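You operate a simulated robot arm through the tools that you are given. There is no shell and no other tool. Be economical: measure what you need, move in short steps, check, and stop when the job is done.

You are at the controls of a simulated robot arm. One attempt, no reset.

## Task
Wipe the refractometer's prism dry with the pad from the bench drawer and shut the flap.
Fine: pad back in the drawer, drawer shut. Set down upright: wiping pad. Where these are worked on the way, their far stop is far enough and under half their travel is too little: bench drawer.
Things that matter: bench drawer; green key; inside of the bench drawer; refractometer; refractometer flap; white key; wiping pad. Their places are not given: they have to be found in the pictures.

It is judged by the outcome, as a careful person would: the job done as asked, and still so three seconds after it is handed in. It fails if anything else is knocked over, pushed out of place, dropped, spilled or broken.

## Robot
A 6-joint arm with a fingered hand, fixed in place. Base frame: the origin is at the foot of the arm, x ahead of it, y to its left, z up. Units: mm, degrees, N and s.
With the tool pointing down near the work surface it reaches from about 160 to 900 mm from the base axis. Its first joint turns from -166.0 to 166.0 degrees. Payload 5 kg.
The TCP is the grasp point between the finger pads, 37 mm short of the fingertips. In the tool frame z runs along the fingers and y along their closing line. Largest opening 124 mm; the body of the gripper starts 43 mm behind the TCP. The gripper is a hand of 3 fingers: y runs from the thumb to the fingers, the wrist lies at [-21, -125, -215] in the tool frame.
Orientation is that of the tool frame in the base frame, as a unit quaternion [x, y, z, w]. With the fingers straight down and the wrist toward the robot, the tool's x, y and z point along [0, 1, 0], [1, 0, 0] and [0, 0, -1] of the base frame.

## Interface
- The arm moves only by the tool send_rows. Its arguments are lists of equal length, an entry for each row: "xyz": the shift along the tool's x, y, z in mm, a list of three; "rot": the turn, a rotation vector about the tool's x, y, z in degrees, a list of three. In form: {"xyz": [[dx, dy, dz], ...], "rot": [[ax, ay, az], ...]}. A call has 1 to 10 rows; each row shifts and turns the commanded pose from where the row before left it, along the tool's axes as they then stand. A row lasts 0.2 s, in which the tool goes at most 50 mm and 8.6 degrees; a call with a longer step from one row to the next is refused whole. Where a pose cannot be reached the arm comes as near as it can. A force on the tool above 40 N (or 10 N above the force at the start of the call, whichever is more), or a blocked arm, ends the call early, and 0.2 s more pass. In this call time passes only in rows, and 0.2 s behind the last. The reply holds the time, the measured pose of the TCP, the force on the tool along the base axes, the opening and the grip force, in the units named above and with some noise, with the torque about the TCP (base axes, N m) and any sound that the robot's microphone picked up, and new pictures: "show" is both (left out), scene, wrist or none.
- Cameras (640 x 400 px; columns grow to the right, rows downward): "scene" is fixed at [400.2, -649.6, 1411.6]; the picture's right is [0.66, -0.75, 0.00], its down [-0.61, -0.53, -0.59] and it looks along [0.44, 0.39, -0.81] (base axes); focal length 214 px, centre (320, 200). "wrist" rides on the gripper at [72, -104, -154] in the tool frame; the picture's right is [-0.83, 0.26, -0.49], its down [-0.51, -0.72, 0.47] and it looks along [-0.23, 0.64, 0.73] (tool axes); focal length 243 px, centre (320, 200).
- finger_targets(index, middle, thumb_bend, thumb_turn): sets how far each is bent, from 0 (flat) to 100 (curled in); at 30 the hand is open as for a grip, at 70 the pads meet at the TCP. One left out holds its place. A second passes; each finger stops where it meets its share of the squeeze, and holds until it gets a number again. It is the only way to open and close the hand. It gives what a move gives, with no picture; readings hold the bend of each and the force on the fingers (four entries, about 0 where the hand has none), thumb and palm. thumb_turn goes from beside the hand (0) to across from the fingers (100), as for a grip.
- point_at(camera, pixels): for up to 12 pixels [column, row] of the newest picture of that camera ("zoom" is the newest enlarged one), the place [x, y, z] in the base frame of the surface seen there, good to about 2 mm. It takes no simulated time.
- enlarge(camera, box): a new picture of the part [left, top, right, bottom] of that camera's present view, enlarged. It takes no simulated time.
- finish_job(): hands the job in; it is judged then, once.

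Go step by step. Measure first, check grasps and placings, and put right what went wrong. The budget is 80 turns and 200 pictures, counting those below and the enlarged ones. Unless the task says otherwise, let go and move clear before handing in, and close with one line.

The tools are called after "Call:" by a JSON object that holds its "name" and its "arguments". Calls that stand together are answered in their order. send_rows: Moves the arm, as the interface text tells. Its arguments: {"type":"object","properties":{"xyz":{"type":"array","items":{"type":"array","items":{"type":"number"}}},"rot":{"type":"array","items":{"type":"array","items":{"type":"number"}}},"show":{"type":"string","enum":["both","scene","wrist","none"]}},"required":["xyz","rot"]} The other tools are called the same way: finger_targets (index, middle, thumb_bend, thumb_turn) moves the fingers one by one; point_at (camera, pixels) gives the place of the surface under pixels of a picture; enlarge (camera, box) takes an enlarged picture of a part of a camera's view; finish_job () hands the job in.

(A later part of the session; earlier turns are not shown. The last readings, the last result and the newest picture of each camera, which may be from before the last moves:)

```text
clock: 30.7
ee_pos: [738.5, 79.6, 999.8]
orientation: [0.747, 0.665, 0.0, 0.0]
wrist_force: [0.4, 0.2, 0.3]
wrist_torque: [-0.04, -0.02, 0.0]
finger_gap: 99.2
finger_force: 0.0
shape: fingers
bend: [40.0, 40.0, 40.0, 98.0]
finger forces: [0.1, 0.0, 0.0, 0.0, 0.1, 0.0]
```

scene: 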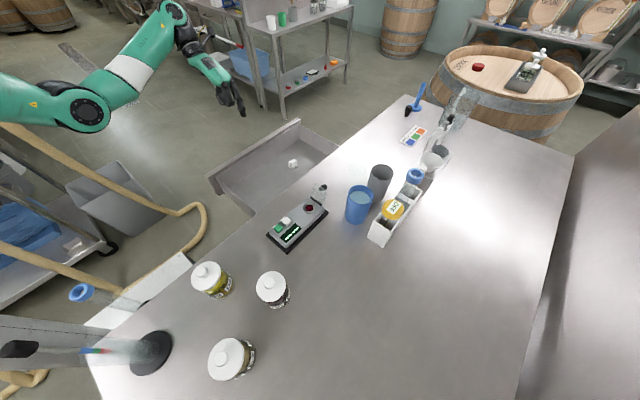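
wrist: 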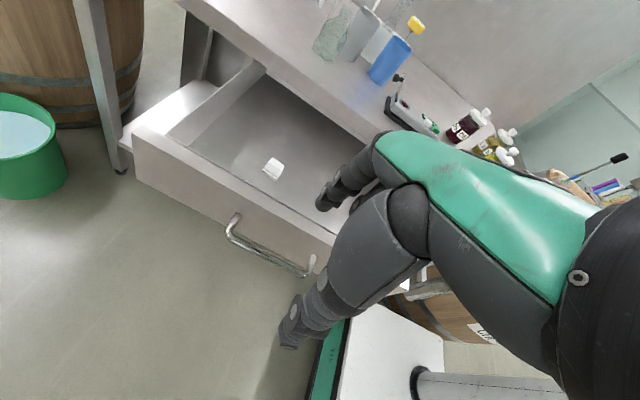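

Orientation is as wanted. I move above the pad at z ≈ 890.

Call:
{"name": "send_rows", "arguments": {"xyz": [[-36, 16.2, 18.3], [-36, 16.2, 18.3], [-36, 16.2, 18.3], [-36, 16.2, 18.3], [-36, 16.2, 18.3], [-36, 16.2, 18.3], [0, 0, 0]], "rot": [[0, 0, 0], [0, 0, 0], [0, 0, 0], [0, 0, 0], [0, 0, 0], [0, 0, 0], [0, 0, 0]]}}

Call:
{"name": "enlarge", "arguments": {"camera": "wrist", "box": [220, 130, 420, 370]}}

Call:
{"name": "enlarge", "arguments": {"camera": "scene", "box": [220, 100, 340, 200]}}

```text
clock: 32.3
ee_pos: [809.1, -149.7, 889.2]
orientation: [0.748, 0.664, 0.0, -0.001]
wrist_force: [-0.3, -0.1, -0.2]
wrist_torque: [0.03, 0.02, 0.0]
finger_gap: 99.2
finger_force: 0.1
shape: fingers
bend: [40.0, 40.0, 40.0, 98.0]
finger forces: [0.0, 0.1, 0.0, 0.0, 0.1, 0.0]
```

scene: 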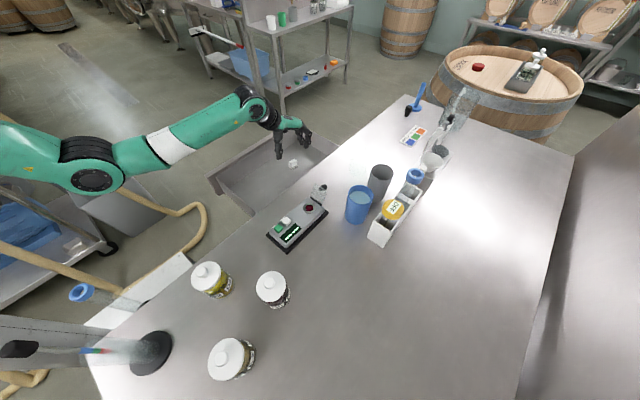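
wrist: 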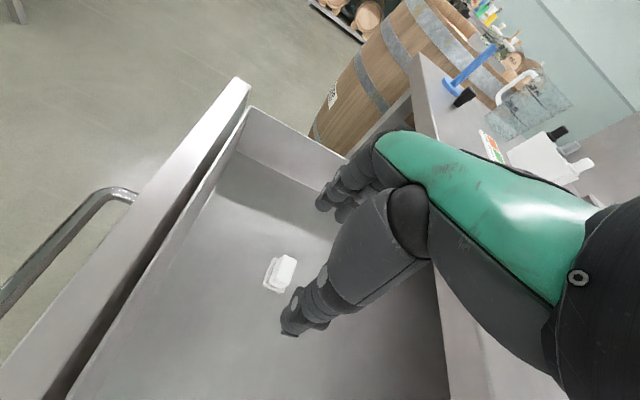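

```text
1.67 times, centred on (320, 250) of wrist
```

zoom: 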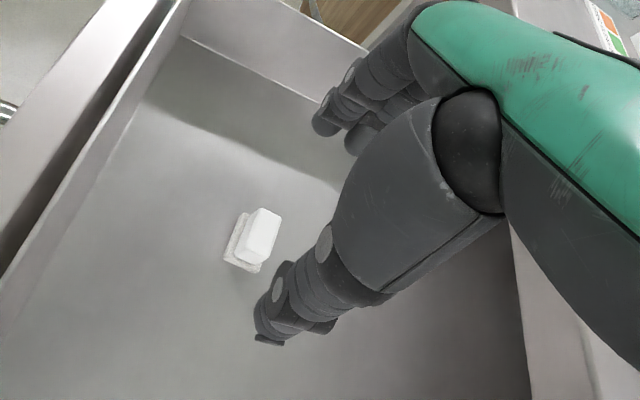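

```text
4.00 times, centred on (280, 150) of scene
```

zoom: 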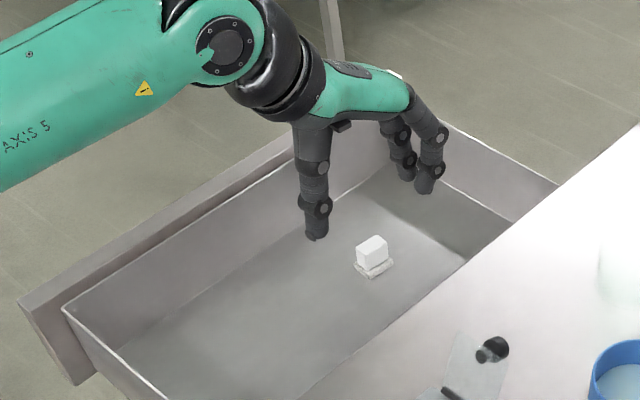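

Good view of thumb tip (315,235) and finger tips (407,178),(425,190) in the zoom. I measure them against the pad.

Call:
{"name": "point_at", "arguments": {"camera": "zoom", "pixels": [[315, 236], [316, 225], [408, 178], [425, 190], [426, 170], [404, 165], [372, 245], [316, 210]]}}

```text
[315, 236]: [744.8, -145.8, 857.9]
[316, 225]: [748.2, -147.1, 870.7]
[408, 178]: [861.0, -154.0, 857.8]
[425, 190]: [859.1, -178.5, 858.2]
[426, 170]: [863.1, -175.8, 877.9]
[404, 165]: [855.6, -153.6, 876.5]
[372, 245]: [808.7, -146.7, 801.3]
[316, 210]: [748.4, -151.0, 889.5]
```

Index and thumb line up with the pad (both around y −143), the middle misses it. I'll pinch with index and thumb: lower to z 818, with tips just above the pad's base plate.

Call:
{"name": "send_rows", "arguments": {"xyz": [[0, 0, 18], [0, 0, 18], [0, 0, 18], [0, 0, 17], [0, 0, 0]], "rot": [[0, 0, 0], [0, 0, 0], [0, 0, 0], [0, 0, 0], [0, 0, 0]], "show": "scene"}}

Call:
{"name": "enlarge", "arguments": {"camera": "scene", "box": [260, 120, 340, 180]}}

```text
clock: 33.5
ee_pos: [811.6, -148.3, 818.6]
orientation: [0.748, 0.664, 0.001, -0.001]
wrist_force: [0.9, -0.5, 0.1]
wrist_torque: [0.0, 0.01, 0.0]
finger_gap: 99.0
finger_force: 0.0
shape: fingers
bend: [40.0, 40.0, 40.0, 98.0]
finger forces: [0.0, 0.1, 0.0, 0.1, 0.1, 0.0]
```

scene: 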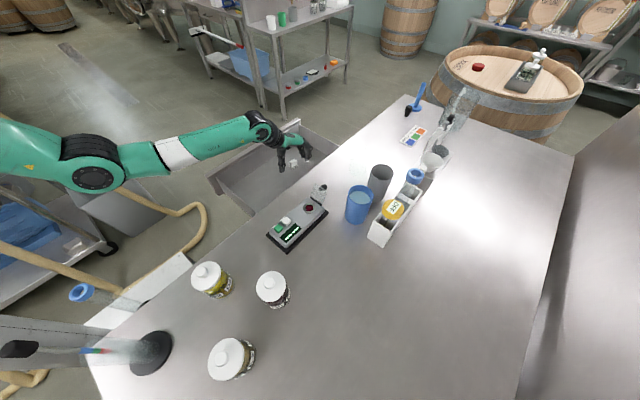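

```text
6.67 times, centred on (300, 150) of scene
```

zoom: 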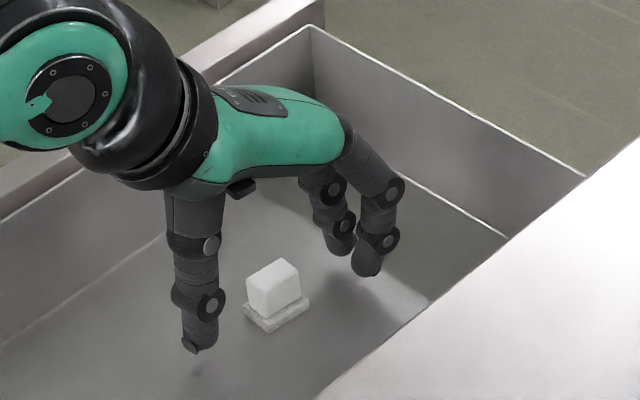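

Tips are at the right height. I close index and thumb partway first to check alignment.

Call:
{"name": "finger_targets", "arguments": {"index": 56, "thumb_bend": 56, "middle": 50}}

Call:
{"name": "enlarge", "arguments": {"camera": "scene", "box": [260, 120, 340, 180]}}

Call:
{"name": "enlarge", "arguments": {"camera": "wrist", "box": [220, 170, 380, 350]}}

```text
clock: 34.5
ee_pos: [811.9, -148.6, 818.4]
orientation: [0.748, 0.664, 0.001, -0.001]
wrist_force: [-0.4, -0.4, 0.5]
wrist_torque: [0.01, 0.01, 0.02]
finger_gap: 49.9
finger_force: 0.1
shape: fingers
bend: [56.0, 50.0, 56.0, 98.0]
finger forces: [0.0, 0.0, 0.0, 0.0, 0.0, 0.0]
```

```text
6.67 times, centred on (300, 150) of scene
```

zoom: 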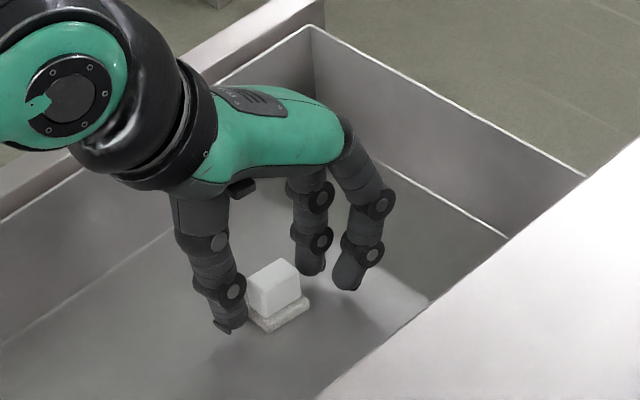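

```text
2.22 times, centred on (300, 260) of wrist
```

zoom: 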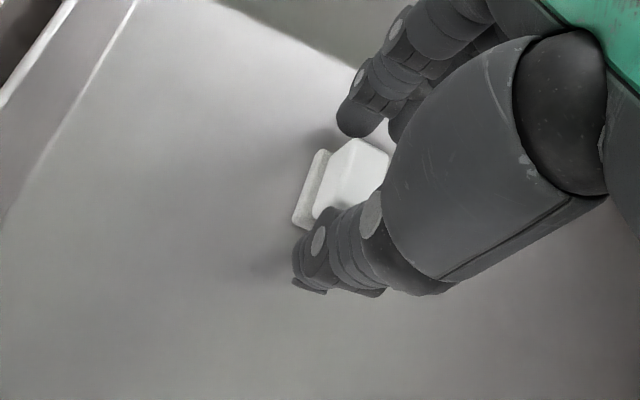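

The thumb is almost at the pad and the index is still off; I measure tips against the block.

Call:
{"name": "enlarge", "arguments": {"camera": "scene", "box": [280, 145, 320, 175]}}

Call:
{"name": "point_at", "arguments": {"camera": "scene", "pixels": [[288, 168], [289, 162], [299, 161], [303, 162], [294, 162], [298, 166]]}}

```text
13.33 times, centred on (300, 160) of scene
```

zoom: 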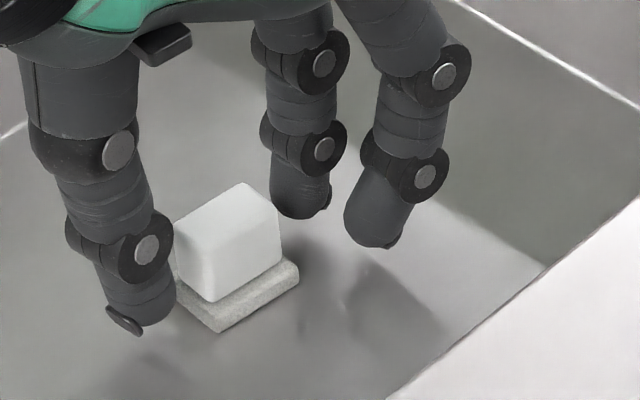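

```text
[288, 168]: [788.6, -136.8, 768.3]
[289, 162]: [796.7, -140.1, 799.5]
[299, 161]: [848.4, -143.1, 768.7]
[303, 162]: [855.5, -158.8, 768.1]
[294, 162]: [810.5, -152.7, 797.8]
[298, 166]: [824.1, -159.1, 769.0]
```

I read tips from the fresh zoom.

Call:
{"name": "point_at", "arguments": {"camera": "zoom", "pixels": [[155, 318], [150, 300], [130, 325], [310, 205], [330, 195], [375, 240], [245, 195], [278, 235], [215, 290], [185, 235], [380, 205], [300, 190]]}}

```text
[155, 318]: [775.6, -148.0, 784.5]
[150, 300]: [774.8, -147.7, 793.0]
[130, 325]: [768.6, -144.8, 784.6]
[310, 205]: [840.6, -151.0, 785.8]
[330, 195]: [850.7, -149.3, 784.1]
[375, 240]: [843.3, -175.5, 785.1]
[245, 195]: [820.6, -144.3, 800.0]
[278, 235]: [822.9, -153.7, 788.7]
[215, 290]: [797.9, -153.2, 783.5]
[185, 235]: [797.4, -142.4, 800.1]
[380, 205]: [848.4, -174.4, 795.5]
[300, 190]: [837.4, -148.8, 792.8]
```

Tips at z ≈ 784, flanking the block (x 797–824) with a ~5 mm sideways offset. I shift 4 mm in y and close.

Call:
{"name": "send_rows", "arguments": {"xyz": [[-4.5, 0, 0], [0, 0, 0]], "rot": [[0, 0, 0], [0, 0, 0]], "show": "none"}}

Call:
{"name": "finger_targets", "arguments": {"index": 74, "thumb_bend": 74}}

Call:
{"name": "enlarge", "arguments": {"camera": "scene", "box": [280, 145, 320, 175]}}

```text
clock: 35.1
ee_pos: [810.4, -153.2, 817.8]
orientation: [0.748, 0.664, 0.0, 0.0]
wrist_force: [0.6, 0.3, -0.3]
wrist_torque: [-0.03, -0.01, 0.02]
finger_gap: 49.9
finger_force: 0.0
shape: fingers
bend: [56.0, 50.0, 56.0, 98.0]
finger forces: [0.0, 0.0, 0.0, 0.0, 0.0, 0.0]
```

```text
clock: 36.1
ee_pos: [810.3, -151.3, 818.2]
orientation: [0.748, 0.664, 0.0, 0.0]
wrist_force: [0.4, -0.5, -0.4]
wrist_torque: [0.01, -0.03, 0.0]
finger_gap: 29.6
finger_force: 12.9
shape: fingers
bend: [60.0, 50.0, 66.0, 97.0]
finger forces: [12.9, 0.0, 0.0, 0.1, 12.8, 0.1]
```

```text
13.33 times, centred on (300, 160) of scene
```

zoom: 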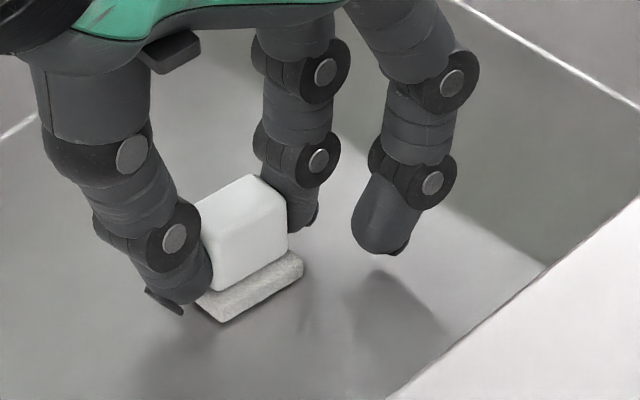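

Gripped firmly (12.9 N on index and thumb, gap 29.6). I lift it slowly and check it stays level.

Call:
{"name": "send_rows", "arguments": {"xyz": [[0, 0, -10], [0, 0, -15], [0, 0, -25], [0, 0, -25], [0, 0, -25], [0, 0, -25], [0, 0, 0]], "rot": [[0, 0, 0], [0, 0, 0], [0, 0, 0], [0, 0, 0], [0, 0, 0], [0, 0, 0], [0, 0, 0]], "show": "scene"}}

Call:
{"name": "enlarge", "arguments": {"camera": "scene", "box": [260, 110, 340, 170]}}

```text
clock: 37.7
ee_pos: [809.5, -152.2, 944.7]
orientation: [0.748, 0.664, 0.001, -0.001]
wrist_force: [1.0, -0.4, 0.1]
wrist_torque: [-0.04, 0.0, -0.02]
finger_gap: 29.6
finger_force: 12.2
shape: fingers
bend: [60.0, 50.0, 67.0, 97.0]
finger forces: [12.6, 0.1, 0.0, 0.0, 12.6, 0.0]
```

scene: 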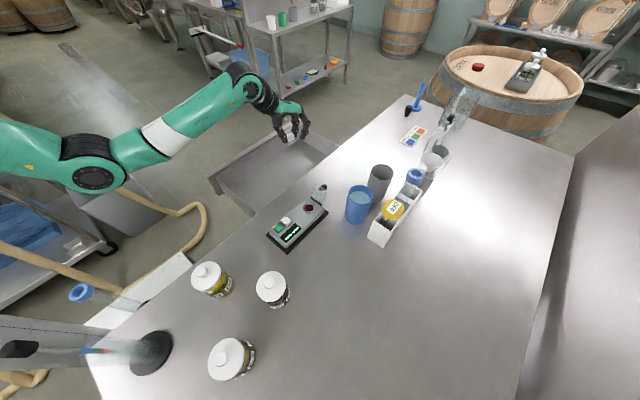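

```text
6.67 times, centred on (300, 140) of scene
```

zoom: 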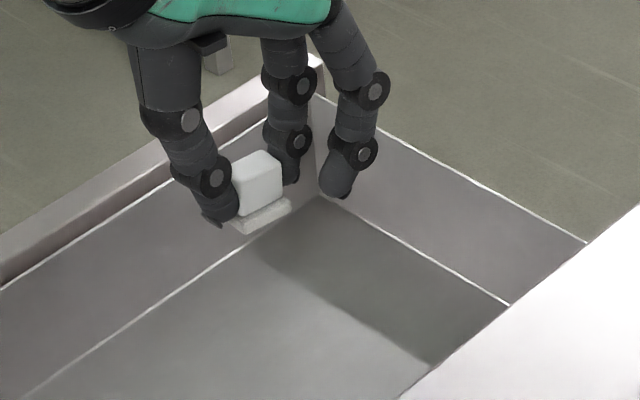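

The pad is held level, with its bottom 49 mm below the TCP. Now I measure the refractometer and its neighbours in detail.

Call:
{"name": "enlarge", "arguments": {"camera": "scene", "box": [284, 180, 348, 228]}}

Call:
{"name": "point_at", "arguments": {"camera": "scene", "pixels": [[349, 203], [360, 192], [358, 222], [380, 172], [348, 190]]}}

```text
8.33 times, centred on (316, 204) of scene
```

zoom: 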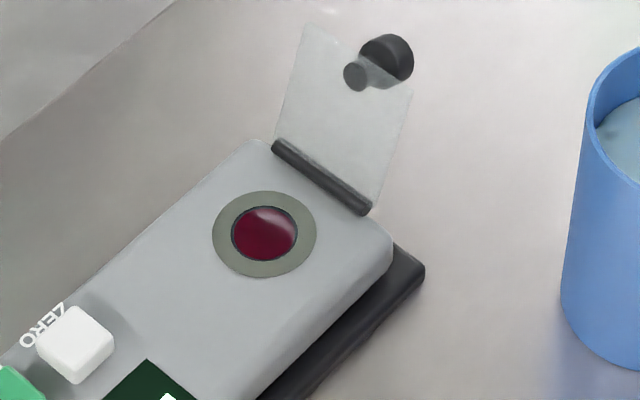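

```text
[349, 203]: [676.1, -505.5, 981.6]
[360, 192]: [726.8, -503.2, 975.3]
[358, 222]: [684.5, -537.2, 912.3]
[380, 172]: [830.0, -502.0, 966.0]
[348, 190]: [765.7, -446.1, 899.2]
```

Call:
{"name": "point_at", "arguments": {"camera": "zoom", "pixels": [[265, 233], [235, 228], [297, 238], [265, 207], [265, 261], [215, 235], [316, 232], [273, 150], [368, 212], [320, 178], [387, 58], [356, 76]]}}

Call:
{"name": "point_at", "arguments": {"camera": "zoom", "pixels": [[310, 30], [410, 90], [310, 120], [340, 130], [75, 335], [110, 345], [245, 150], [385, 245], [410, 60], [380, 190], [565, 240], [590, 100]]}}

```text
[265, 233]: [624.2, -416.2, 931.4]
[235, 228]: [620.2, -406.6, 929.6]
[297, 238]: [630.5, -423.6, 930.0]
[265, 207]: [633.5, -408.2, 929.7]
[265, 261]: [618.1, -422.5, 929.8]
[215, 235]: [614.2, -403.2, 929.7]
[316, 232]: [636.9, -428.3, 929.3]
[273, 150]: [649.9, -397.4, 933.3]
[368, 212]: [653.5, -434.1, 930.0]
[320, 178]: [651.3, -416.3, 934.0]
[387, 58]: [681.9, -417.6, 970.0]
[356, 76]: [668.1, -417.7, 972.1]
```

```text
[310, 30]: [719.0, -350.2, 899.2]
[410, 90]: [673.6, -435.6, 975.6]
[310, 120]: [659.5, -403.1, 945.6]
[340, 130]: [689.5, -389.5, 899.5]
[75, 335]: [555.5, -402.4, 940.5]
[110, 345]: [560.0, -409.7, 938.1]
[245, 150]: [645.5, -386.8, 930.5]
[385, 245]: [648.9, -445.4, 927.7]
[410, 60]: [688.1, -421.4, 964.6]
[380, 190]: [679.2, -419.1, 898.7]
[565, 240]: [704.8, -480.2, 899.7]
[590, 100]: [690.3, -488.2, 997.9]
```

Prism centre ≈ (625,−415.5,930); flap hinge at x ≈ 652, flap leaning to x 675 at z 976 with a knob. I lift to z 1060 and carry the pad toward the refractometer before turning the hand.

Call:
{"name": "send_rows", "arguments": {"xyz": [[0, 0, -38], [0, 0, -38], [0, 0, -38], [-32.7, -24.6, 0], [-32.7, -24.6, 0], [-32.7, -24.6, 0], [-32.7, -24.6, 0], [-32.7, -24.6, 0], [-32.7, -24.6, 0], [0, 0, 0]], "rot": [[0, 0, 0], [0, 0, 0], [0, 0, 0], [0, 0, 0], [0, 0, 0], [0, 0, 0], [0, 0, 0], [0, 0, 0], [0, 0, 0], [0, 0, 0]], "show": "none"}}

Call:
{"name": "send_rows", "arguments": {"xyz": [[0, 0, 0], [0, 0, 0], [0, 0, 0], [0, 0, 0], [0, 0, 0], [0, 0, 0], [0, 0, 0], [0, 0, 0], [0, 0, 0], [0, 0, 0]], "rot": [[0, 0, 8.3], [0, 0, 8.3], [0, 0, 8.3], [0, 0, 8.3], [0, 0, 8.3], [0, 0, 8.3], [0, 0, 8.3], [0, 0, 8.3], [0, 0, 8.3], [0, 0, 8.3]]}}

```text
clock: 39.9
ee_pos: [641.3, -329.2, 1057.8]
orientation: [0.748, 0.664, 0.0, -0.001]
wrist_force: [0.5, 0.3, 0.2]
wrist_torque: [0.02, 0.01, 0.02]
finger_gap: 29.8
finger_force: 12.4
shape: fingers
bend: [60.0, 50.0, 67.0, 97.0]
finger forces: [12.6, 0.0, 0.0, 0.2, 12.6, 0.0]
```

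```text
clock: 42.1
ee_pos: [639.7, -329.3, 1056.8]
orientation: [1.0, 0.0, 0.001, -0.002]
wrist_force: [-0.8, -0.9, -0.1]
wrist_torque: [0.0, -0.01, -0.02]
finger_gap: 29.9
finger_force: 13.7
shape: fingers
bend: [60.0, 50.0, 67.0, 97.0]
finger forces: [12.6, 0.0, 0.0, 0.0, 12.6, 0.0]
```

scene: 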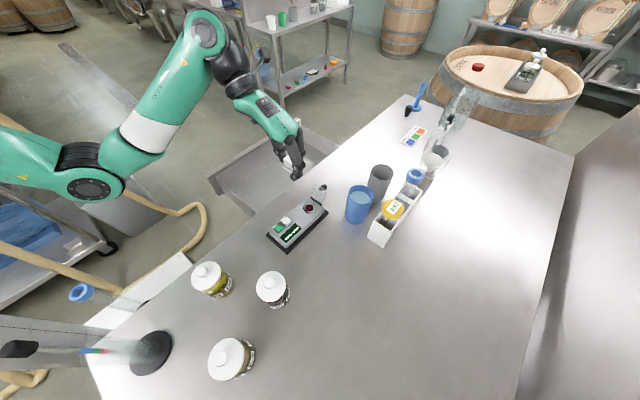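
wrist: 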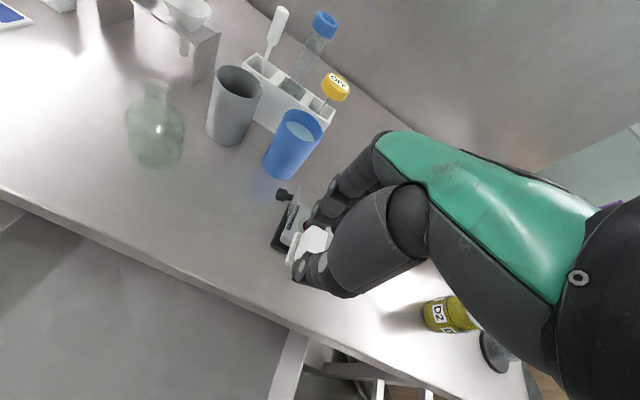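

The pad is still held and the hand is turned. I measure the pad's actual place relative to the TCP before lowering.

Call:
{"name": "enlarge", "arguments": {"camera": "wrist", "box": [270, 190, 350, 290]}}

Call:
{"name": "enlarge", "arguments": {"camera": "scene", "box": [260, 130, 340, 190]}}

```text
4.00 times, centred on (310, 240) of wrist
```

zoom: 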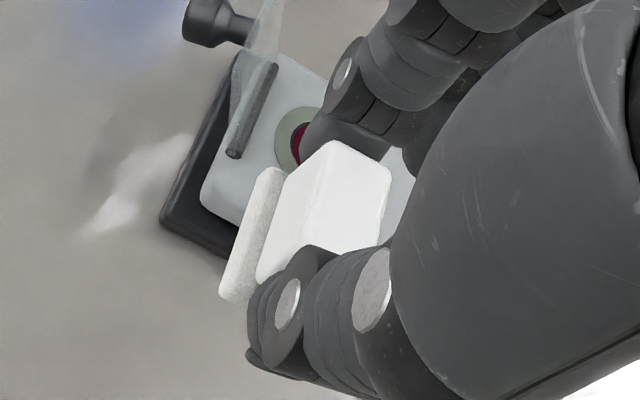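

```text
6.67 times, centred on (300, 160) of scene
```

zoom: 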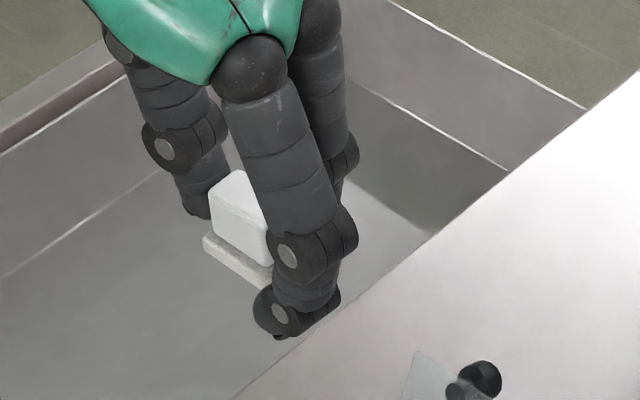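

Call:
{"name": "point_at", "arguments": {"camera": "zoom", "pixels": [[240, 180], [215, 220], [262, 255], [205, 240], [262, 280], [285, 335], [310, 318], [238, 215], [335, 295], [235, 262]]}}

```text
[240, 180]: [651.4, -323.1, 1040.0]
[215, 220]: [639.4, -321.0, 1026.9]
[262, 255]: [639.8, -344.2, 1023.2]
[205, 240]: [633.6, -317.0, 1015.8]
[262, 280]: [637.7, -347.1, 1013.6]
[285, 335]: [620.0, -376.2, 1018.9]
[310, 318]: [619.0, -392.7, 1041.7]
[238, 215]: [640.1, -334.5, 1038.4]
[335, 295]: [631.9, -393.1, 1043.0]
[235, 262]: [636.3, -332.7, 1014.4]
```

Pad centre is offset (+9, −5) from the TCP, so I go to TCP (616,−410.5) above the prism, then lower to about 14 mm above contact.

Call:
{"name": "send_rows", "arguments": {"xyz": [[-8, 27, 0], [-8, 27, 0], [-8, 27, 0], [0, 0, 16], [0, 0, 16], [0, 0, 16], [0, 0, 14], [0, 0, 0]], "rot": [[0, 0, 0], [0, 0, 0], [0, 0, 0], [0, 0, 0], [0, 0, 0], [0, 0, 0], [0, 0, 0], [0, 0, 0]]}}

Call:
{"name": "enlarge", "arguments": {"camera": "scene", "box": [270, 160, 350, 220]}}

Call:
{"name": "enlarge", "arguments": {"camera": "wrist", "box": [260, 180, 360, 300]}}

```text
clock: 43.9
ee_pos: [616.3, -411.6, 994.1]
orientation: [1.0, 0.002, 0.0, -0.001]
wrist_force: [1.4, 0.4, 0.1]
wrist_torque: [0.01, 0.05, 0.02]
finger_gap: 29.7
finger_force: 12.8
shape: fingers
bend: [60.0, 50.0, 67.0, 97.0]
finger forces: [12.8, 0.0, 0.0, 0.0, 12.6, 0.1]
```

scene: 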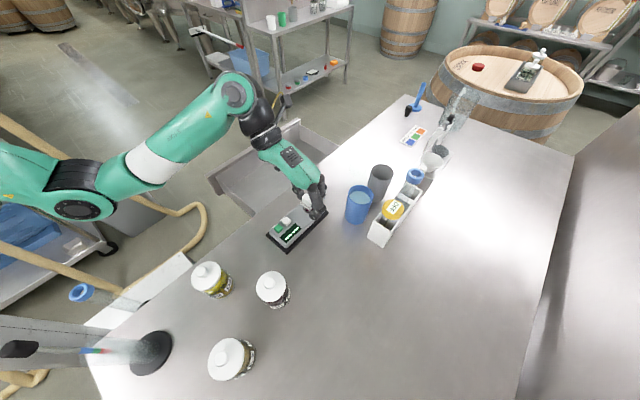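
wrist: 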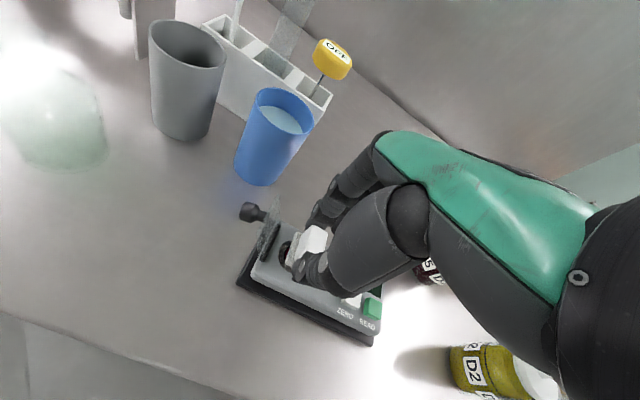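

```text
6.67 times, centred on (310, 190) of scene
```

zoom: 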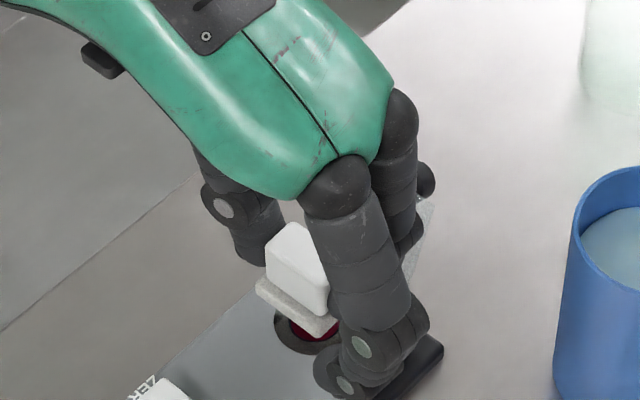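

```text
3.33 times, centred on (310, 240) of wrist
```

zoom: 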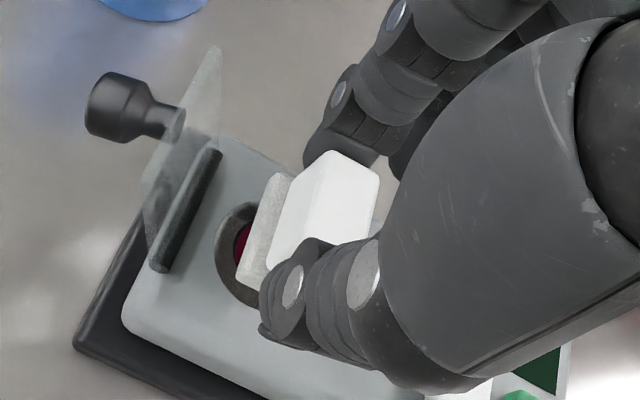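

The pad is above the prism, well clear of the flap. I check its base edges against the prism.

Call:
{"name": "point_at", "arguments": {"camera": "zoom", "pixels": [[272, 185], [245, 265], [285, 180], [335, 160], [375, 185], [240, 245], [240, 210], [228, 275], [280, 240]]}}

```text
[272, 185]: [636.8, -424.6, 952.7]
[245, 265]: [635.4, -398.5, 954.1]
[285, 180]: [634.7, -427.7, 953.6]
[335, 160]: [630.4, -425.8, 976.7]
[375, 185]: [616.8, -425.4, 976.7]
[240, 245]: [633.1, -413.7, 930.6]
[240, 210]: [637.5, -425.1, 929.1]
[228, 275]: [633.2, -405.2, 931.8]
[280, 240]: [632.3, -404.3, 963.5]
```

Pad base spans x ≈ 611–637, y ≈ −430…−397: centred on the prism. I lower to contact gently.

Call:
{"name": "send_rows", "arguments": {"xyz": [[0, 2, 6], [0, 0, 5], [0, 0, 2], [0, 0, 1], [0, 0, 1], [0, 0, 0]], "rot": [[0, 0, 0], [0, 0, 0], [0, 0, 0], [0, 0, 0], [0, 0, 0], [0, 0, 0]], "show": "none"}}

```text
clock: 45.3
ee_pos: [616.3, -411.3, 981.3]
orientation: [1.0, 0.002, 0.0, 0.0]
wrist_force: [0.0, -0.3, 0.0]
wrist_torque: [-0.02, 0.02, 0.0]
finger_gap: 29.7
finger_force: 12.7
shape: fingers
bend: [60.0, 50.0, 67.0, 97.0]
finger forces: [12.8, 0.0, 0.1, 0.0, 12.7, 0.0]
```

Call:
{"name": "send_rows", "arguments": {"xyz": [[0, 0, 1], [0, 0, 1], [0, 0, 1], [0, 0, 0]], "rot": [[0, 0, 0], [0, 0, 0], [0, 0, 0], [0, 0, 0]], "show": "none"}}

```text
clock: 46.3
ee_pos: [616.5, -411.4, 978.1]
orientation: [1.0, 0.002, 0.001, -0.001]
wrist_force: [-0.6, 1.2, 10.4]
wrist_torque: [-0.07, -0.08, 0.02]
finger_gap: 29.5
finger_force: 14.1
shape: fingers
bend: [60.0, 50.0, 67.0, 97.0]
finger forces: [13.4, 0.0, 0.0, 0.0, 15.9, 0.0]
```

Contact at 10 N. I ease off half a millimetre and wipe back and forth in small strokes.

Call:
{"name": "send_rows", "arguments": {"xyz": [[0, 0, -0.6], [0, 5, 0], [0, 5, 0], [0, -5, 0], [0, -5, 0], [0, -5, 0], [0, -5, 0], [0, 5, 0], [0, 5, 0], [0, 0, 0]], "rot": [[0, 0, 0], [0, 0, 0], [0, 0, 0], [0, 0, 0], [0, 0, 0], [0, 0, 0], [0, 0, 0], [0, 0, 0], [0, 0, 0], [0, 0, 0]], "show": "scene"}}

Call:
{"name": "enlarge", "arguments": {"camera": "scene", "box": [260, 170, 360, 250]}}

```text
clock: 48.5
ee_pos: [617.4, -413.3, 977.7]
orientation: [1.0, 0.002, -0.001, -0.001]
wrist_force: [0.2, 3.1, 7.8]
wrist_torque: [0.01, -0.04, 0.0]
finger_gap: 29.9
finger_force: 13.8
shape: fingers
bend: [59.0, 50.0, 67.0, 97.0]
finger forces: [12.0, 0.1, 0.0, 0.0, 15.7, 0.1]
```

scene: 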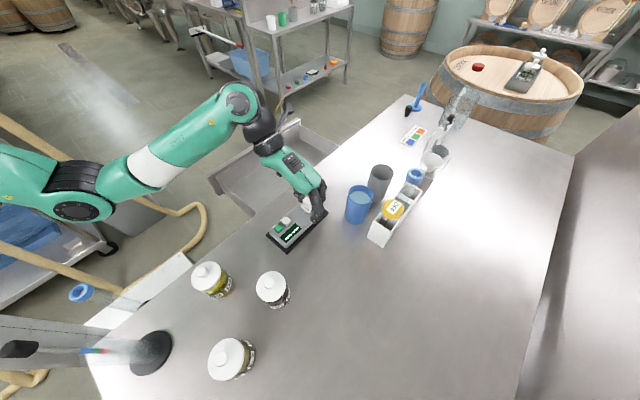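

```text
5.00 times, centred on (310, 210) of scene
```

zoom: 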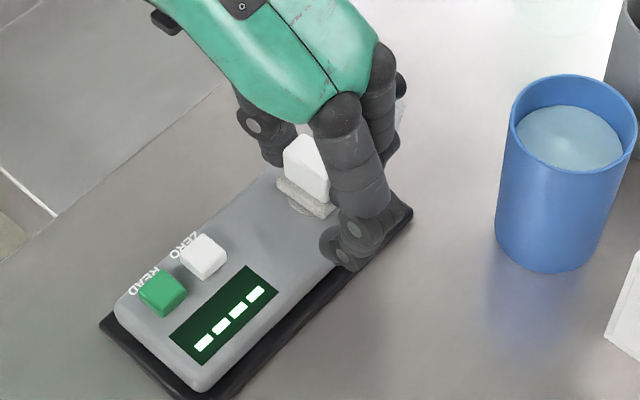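

Wiping works with 8–10 N and the device hasn't moved. A second pass with small x shifts, then lift to inspect.

Call:
{"name": "send_rows", "arguments": {"xyz": [[4, 0, 0], [0, 6, 0], [0, -6, 0], [0, -6, 0], [-4, 0, 0], [-4, 0, 0], [0, 6, 0], [0, 6, 0], [0, -6, 0], [4, 0, 0]], "rot": [[0, 0, 0], [0, 0, 0], [0, 0, 0], [0, 0, 0], [0, 0, 0], [0, 0, 0], [0, 0, 0], [0, 0, 0], [0, 0, 0], [0, 0, 0]], "show": "none"}}

Call:
{"name": "send_rows", "arguments": {"xyz": [[0, 0, -10], [0, 0, -20], [0, 0, -25], [0, -25, -25], [0, -25, 0], [0, -30, 0], [0, -30, 0], [0, 0, 0]], "rot": [[0, 0, 0], [0, 0, 0], [0, 0, 0], [0, 0, 0], [0, 0, 0], [0, 0, 0], [0, 0, 0], [0, 0, 0]]}}

Call:
{"name": "enlarge", "arguments": {"camera": "scene", "box": [270, 170, 350, 230]}}

```text
clock: 50.7
ee_pos: [615.8, -411.6, 978.4]
orientation: [1.0, 0.001, 0.0, 0.0]
wrist_force: [0.2, -0.4, -0.2]
wrist_torque: [-0.02, 0.01, 0.04]
finger_gap: 29.5
finger_force: 13.0
shape: fingers
bend: [59.0, 50.0, 67.0, 97.0]
finger forces: [12.9, 0.0, 0.0, 0.1, 12.7, 0.1]
```

```text
clock: 52.5
ee_pos: [616.7, -302.3, 1058.0]
orientation: [1.0, 0.001, -0.001, -0.001]
wrist_force: [0.0, 0.1, -0.1]
wrist_torque: [-0.01, 0.0, -0.01]
finger_gap: 29.9
finger_force: 12.2
shape: fingers
bend: [59.0, 50.0, 67.0, 97.0]
finger forces: [12.7, 0.0, 0.1, 0.2, 12.7, 0.0]
```

scene: 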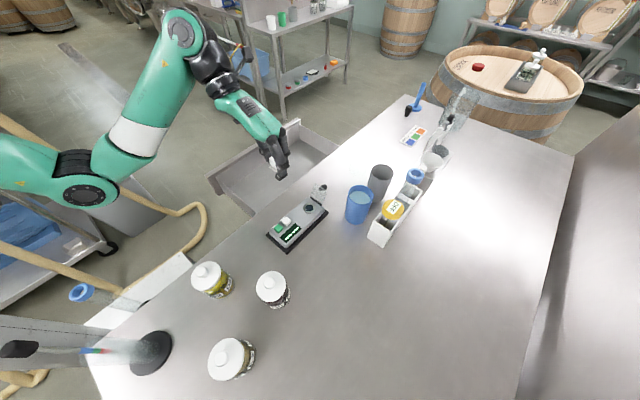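
wrist: 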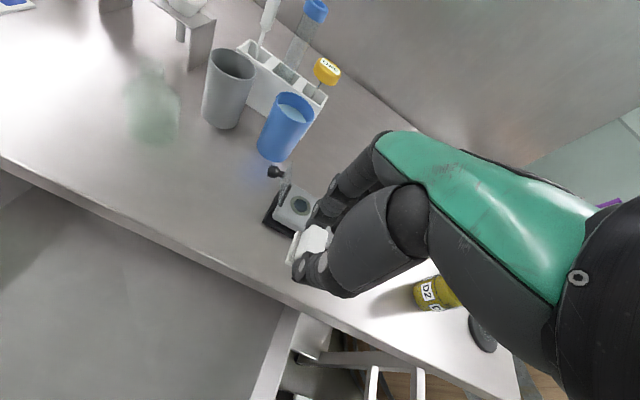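

```text
6.67 times, centred on (310, 200) of scene
```

zoom: 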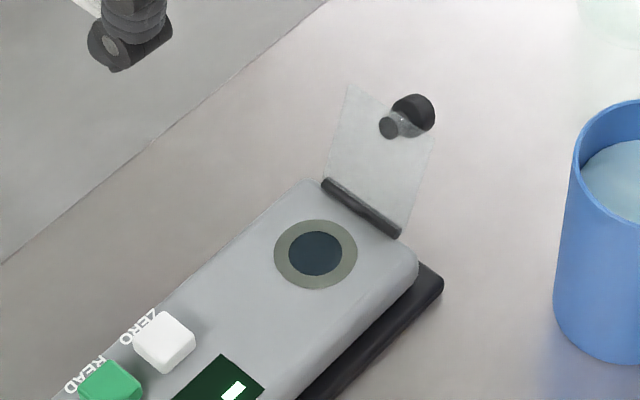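

The prism has turned from wet red to clear dark: it's dry. Now I carry the pad back over the drawer (TCP 660,−175) and lower it.

Call:
{"name": "send_rows", "arguments": {"xyz": [[14.4, -42, 0], [14.4, -42, 0], [14.4, -43, 0], [0, 0, 45], [0, 0, 45], [0, 0, 45], [0, 0, 45], [0, 0, 30], [0, 0, 0]], "rot": [[0, 0, 0], [0, 0, 0], [0, 0, 0], [0, 0, 0], [0, 0, 0], [0, 0, 0], [0, 0, 0], [0, 0, 0], [0, 0, 0]]}}

Call:
{"name": "enlarge", "arguments": {"camera": "scene", "box": [200, 120, 320, 210]}}

```text
clock: 54.5
ee_pos: [664.1, -180.5, 837.6]
orientation: [1.0, 0.002, 0.0, 0.0]
wrist_force: [-0.4, 1.0, -0.1]
wrist_torque: [-0.02, 0.0, -0.02]
finger_gap: 29.5
finger_force: 12.1
shape: fingers
bend: [59.0, 50.0, 67.0, 97.0]
finger forces: [12.5, 0.1, 0.0, 0.1, 12.6, 0.1]
out of reach, approached as far as the arm can: row 3
```

scene: 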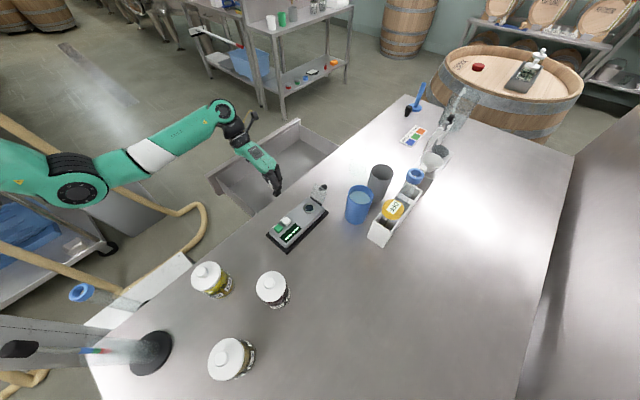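
wrist: 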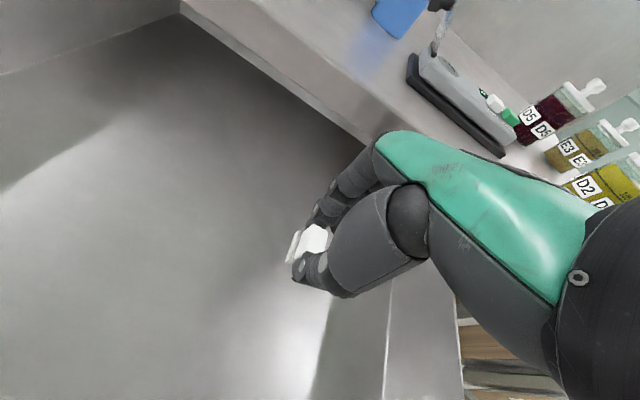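

```text
4.44 times, centred on (260, 165) of scene
```

zoom: 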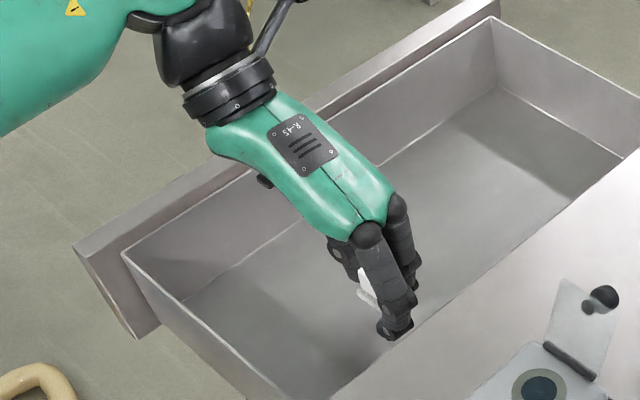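

Clear of the drawer walls; pad bottom is ~19 mm above the floor. I lower the last part slowly to contact.

Call:
{"name": "send_rows", "arguments": {"xyz": [[0, 0, 8], [0, 0, 6], [0, 0, 2], [0, 0, 1], [0, 0, 1], [0, 0, 0]], "rot": [[0, 0, 0], [0, 0, 0], [0, 0, 0], [0, 0, 0], [0, 0, 0], [0, 0, 0]], "show": "none"}}

```text
clock: 55.9
ee_pos: [663.9, -180.8, 821.4]
orientation: [1.0, 0.002, -0.001, -0.001]
wrist_force: [0.1, 0.4, -0.4]
wrist_torque: [-0.02, 0.05, -0.01]
finger_gap: 29.8
finger_force: 12.6
shape: fingers
bend: [59.0, 50.0, 67.0, 97.0]
finger forces: [12.6, 0.0, 0.0, 0.0, 12.6, 0.1]
```

Call:
{"name": "send_rows", "arguments": {"xyz": [[0, 0, 1], [0, 0, 1], [0, 0, 1], [0, 0, 0.7], [0, 0, 0]], "rot": [[0, 0, 0], [0, 0, 0], [0, 0, 0], [0, 0, 0], [0, 0, 0]], "show": "none"}}

```text
clock: 57.1
ee_pos: [664.6, -179.5, 818.3]
orientation: [1.0, 0.001, 0.0, -0.001]
wrist_force: [-0.4, -0.2, 0.6]
wrist_torque: [0.03, 0.01, -0.02]
finger_gap: 29.8
finger_force: 12.5
shape: fingers
bend: [59.0, 50.0, 67.0, 97.0]
finger forces: [12.7, 0.1, 0.0, 0.0, 12.6, 0.0]
```

Call:
{"name": "send_rows", "arguments": {"xyz": [[0, 0, 0.7], [0, 0, 0.7], [0, 0, 0]], "rot": [[0, 0, 0], [0, 0, 0], [0, 0, 0]], "show": "none"}}

```text
clock: 57.9
ee_pos: [663.9, -181.0, 816.3]
orientation: [1.0, 0.001, 0.001, -0.001]
wrist_force: [0.5, 0.5, 0.2]
wrist_torque: [0.02, 0.01, 0.0]
finger_gap: 29.9
finger_force: 12.8
shape: fingers
bend: [59.0, 50.0, 67.0, 97.0]
finger forces: [12.6, 0.0, 0.0, 0.0, 12.6, 0.0]
```

Still no contact (the pad may have slipped up slightly while wiping). I go a bit lower.

Call:
{"name": "send_rows", "arguments": {"xyz": [[0, 0, 0.7], [0, 0, 0.7], [0, 0, 0.7], [0, 0, 0]], "rot": [[0, 0, 0], [0, 0, 0], [0, 0, 0], [0, 0, 0]], "show": "wrist"}}

Call:
{"name": "enlarge", "arguments": {"camera": "wrist", "box": [260, 190, 360, 300]}}

```text
clock: 58.9
ee_pos: [665.4, -180.1, 815.9]
orientation: [1.0, 0.002, 0.001, -0.001]
wrist_force: [-2.7, 1.6, 12.5]
wrist_torque: [-0.1, -0.05, -0.03]
finger_gap: 29.6
finger_force: 14.3
shape: fingers
bend: [59.0, 50.0, 67.0, 97.0]
finger forces: [13.5, 0.0, 0.0, 0.0, 15.4, 0.1]
```

wrist: 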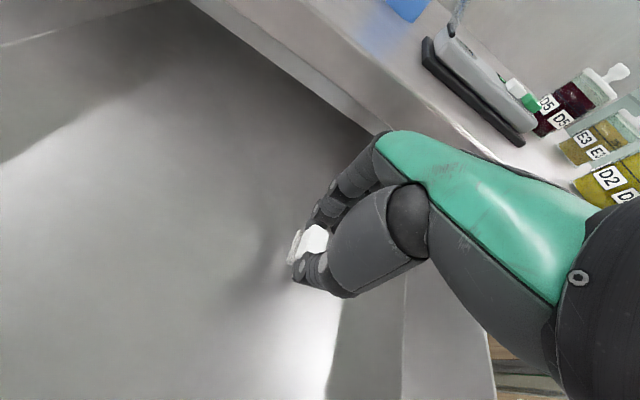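

```text
3.64 times, centred on (310, 245) of wrist
```

zoom: 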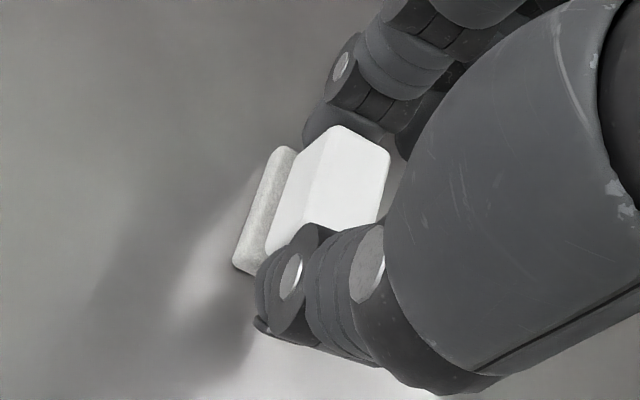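

The pad now stands on the drawer floor (12 N). I open index and thumb gradually.

Call:
{"name": "send_rows", "arguments": {"xyz": [[0, 0, -0.6], [0, 0, 0]], "rot": [[0, 0, 0], [0, 0, 0]], "show": "none"}}

Call:
{"name": "finger_targets", "arguments": {"index": 53, "thumb_bend": 60}}

Call:
{"name": "finger_targets", "arguments": {"index": 42, "middle": 42, "thumb_bend": 42}}

Call:
{"name": "send_rows", "arguments": {"xyz": [[0, 0, -20], [0, 0, -40], [0, 0, -45], [0, 0, -45], [0, 0, 0]], "rot": [[0, 0, 0], [0, 0, 0], [0, 0, 0], [0, 0, 0], [0, 0, 0]]}}

Call:
{"name": "enlarge", "arguments": {"camera": "wrist", "box": [200, 150, 400, 320]}}

```text
clock: 59.5
ee_pos: [665.4, -180.2, 815.7]
orientation: [1.0, 0.001, 0.001, 0.0]
wrist_force: [-1.1, 1.4, 11.2]
wrist_torque: [-0.07, -0.09, -0.03]
finger_gap: 29.5
finger_force: 14.3
shape: fingers
bend: [59.0, 50.0, 67.0, 97.0]
finger forces: [13.8, 0.0, 0.0, 0.0, 15.0, 0.1]
```

```text
clock: 60.5
ee_pos: [665.9, -179.6, 815.1]
orientation: [1.0, 0.001, 0.0, -0.002]
wrist_force: [0.0, 0.1, -0.6]
wrist_torque: [0.0, 0.01, 0.0]
finger_gap: 47.0
finger_force: 0.0
shape: fingers
bend: [53.0, 50.0, 60.0, 97.0]
finger forces: [0.1, 0.1, 0.0, 0.0, 0.0, 0.0]
```

```text
clock: 61.5
ee_pos: [663.9, -181.6, 815.1]
orientation: [1.0, 0.002, 0.001, -0.001]
wrist_force: [-0.2, 0.1, 0.8]
wrist_torque: [0.02, 0.0, 0.0]
finger_gap: 92.1
finger_force: 0.0
shape: fingers
bend: [42.0, 42.0, 42.0, 97.0]
finger forces: [0.1, 0.0, 0.0, 0.0, 0.0, 0.0]
```

```text
clock: 62.7
ee_pos: [664.0, -180.2, 966.1]
orientation: [1.0, 0.002, 0.0, -0.001]
wrist_force: [-0.3, -0.5, 0.1]
wrist_torque: [-0.01, 0.01, 0.0]
finger_gap: 91.9
finger_force: 0.0
shape: fingers
bend: [42.0, 42.0, 42.0, 97.0]
finger forces: [0.0, 0.0, 0.0, 0.1, 0.1, 0.1]
```

scene: 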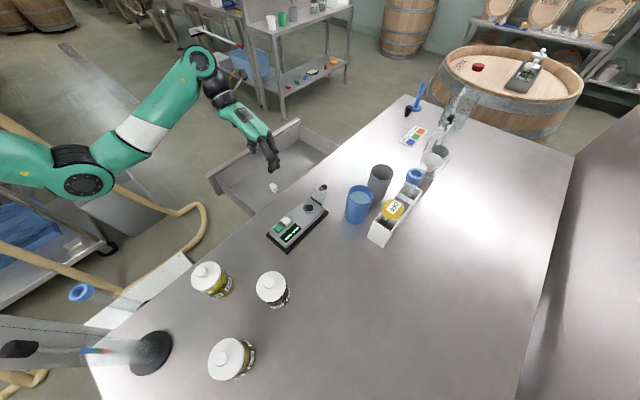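
wrist: 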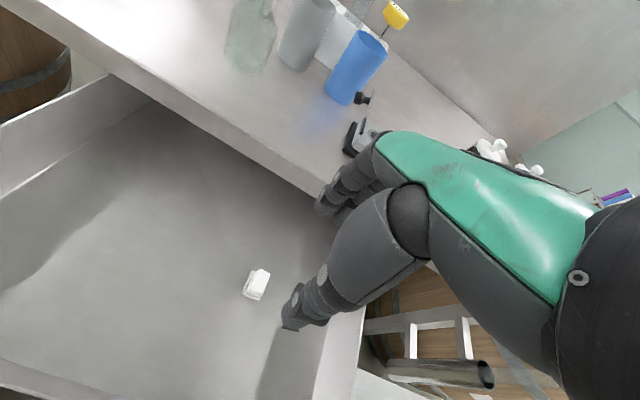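

```text
2.35 times, centred on (300, 235) of wrist
```

zoom: 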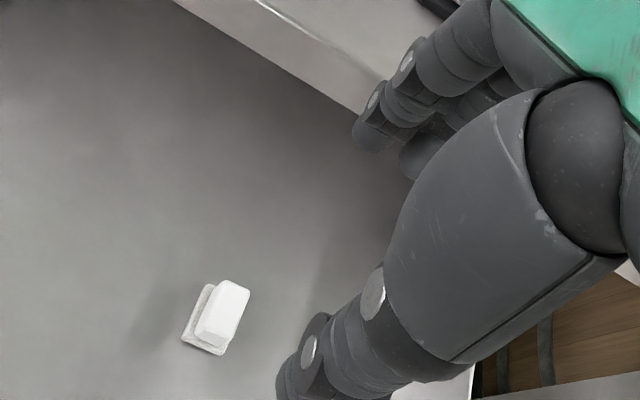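

The pad stands upright in the drawer. To shut the drawer I'll push its front beside the handle with the finger backs; I move the hand to the front side (x 640, y 115) above first.

Call:
{"name": "send_rows", "arguments": {"xyz": [[-3, -43, 0], [-3, -43, 0], [-3, -43, 0], [-3, -43, 0], [-4, -43, 0], [-4, -43, 0], [-4, -40, 0], [0, 0, 0]], "rot": [[0, 0, 0], [0, 0, 0], [0, 0, 0], [0, 0, 0], [0, 0, 0], [0, 0, 0], [0, 0, 0], [0, 0, 0]], "show": "none"}}

Call:
{"name": "finger_targets", "arguments": {"index": 35, "middle": 45, "thumb_bend": 40}}

Call:
{"name": "send_rows", "arguments": {"xyz": [[0, 0, 27], [0, 0, 27], [0, 0, 27], [0, 0, 27], [0, 0, 26], [0, 0, 0]], "rot": [[0, 0, 0], [0, 0, 0], [0, 0, 0], [0, 0, 0], [0, 0, 0], [0, 0, 0]]}}

```text
clock: 64.5
ee_pos: [671.4, 103.0, 925.7]
orientation: [1.0, 0.003, 0.002, -0.001]
wrist_force: [-0.5, -0.9, -0.2]
wrist_torque: [-0.04, 0.04, 0.03]
finger_gap: 92.4
finger_force: 0.1
shape: fingers
bend: [42.0, 42.0, 42.0, 97.0]
finger forces: [0.0, 0.1, 0.0, 0.0, 0.1, 0.0]
out of reach, approached as far as the arm can: row 4, 5, 6, 7
```

```text
clock: 65.5
ee_pos: [671.7, 103.5, 923.6]
orientation: [1.0, 0.002, 0.0, -0.001]
wrist_force: [-0.4, 1.0, 0.6]
wrist_torque: [0.02, -0.01, -0.01]
finger_gap: 105.6
finger_force: 0.2
shape: fingers
bend: [35.0, 45.0, 40.0, 97.0]
finger forces: [0.1, 0.0, 0.0, 0.0, 0.0, 0.0]
```

```text
clock: 66.5
ee_pos: [675.1, 102.4, 823.2]
orientation: [1.0, 0.0, 0.005, 0.002]
wrist_force: [-0.3, 0.5, 0.4]
wrist_torque: [0.01, 0.0, 0.01]
finger_gap: 112.3
finger_force: 0.0
shape: fingers
bend: [31.0, 45.0, 40.0, 97.0]
finger forces: [0.0, 0.0, 0.1, 0.0, 0.0, 0.0]
stopped in row 5: the force on the tool passed its limit (the readings are from after the stop); the commanded pose is now the measured one
```

scene: 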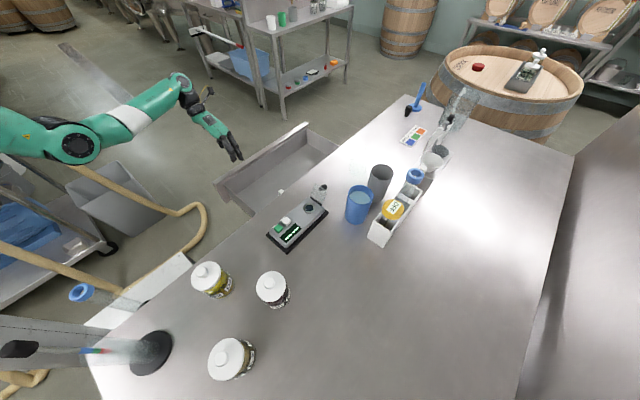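
wrist: 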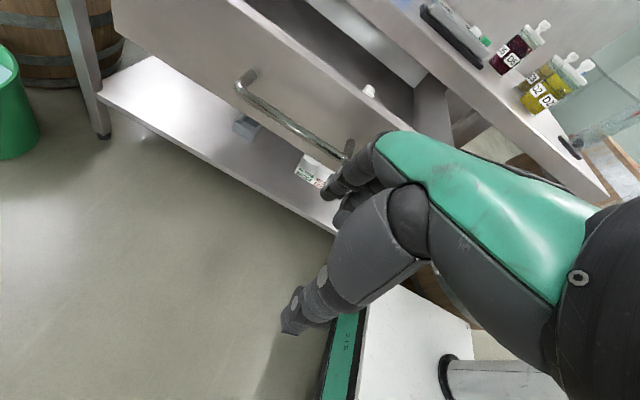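

Something brushed the handle end while descending and nudged the drawer in a little. I check the pad and handle positions.

Call:
{"name": "enlarge", "arguments": {"camera": "scene", "box": [200, 110, 320, 210]}}

Call:
{"name": "enlarge", "arguments": {"camera": "wrist", "box": [230, 60, 430, 240]}}

Call:
{"name": "point_at", "arguments": {"camera": "wrist", "pixels": [[242, 88], [290, 125], [348, 152], [320, 110], [335, 190], [350, 175], [370, 92]]}}

```text
4.00 times, centred on (260, 160) of scene
```

zoom: 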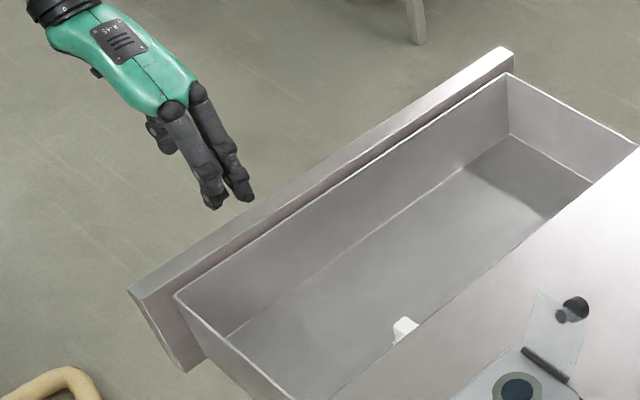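

```text
2.22 times, centred on (330, 150) of wrist
```

zoom: 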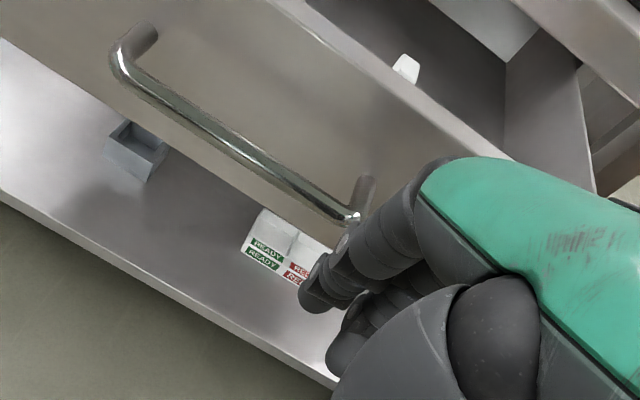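

```text
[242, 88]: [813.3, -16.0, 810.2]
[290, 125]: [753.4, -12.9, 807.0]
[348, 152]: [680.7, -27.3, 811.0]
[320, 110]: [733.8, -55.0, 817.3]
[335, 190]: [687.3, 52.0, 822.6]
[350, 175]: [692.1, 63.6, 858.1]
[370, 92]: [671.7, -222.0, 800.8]
```

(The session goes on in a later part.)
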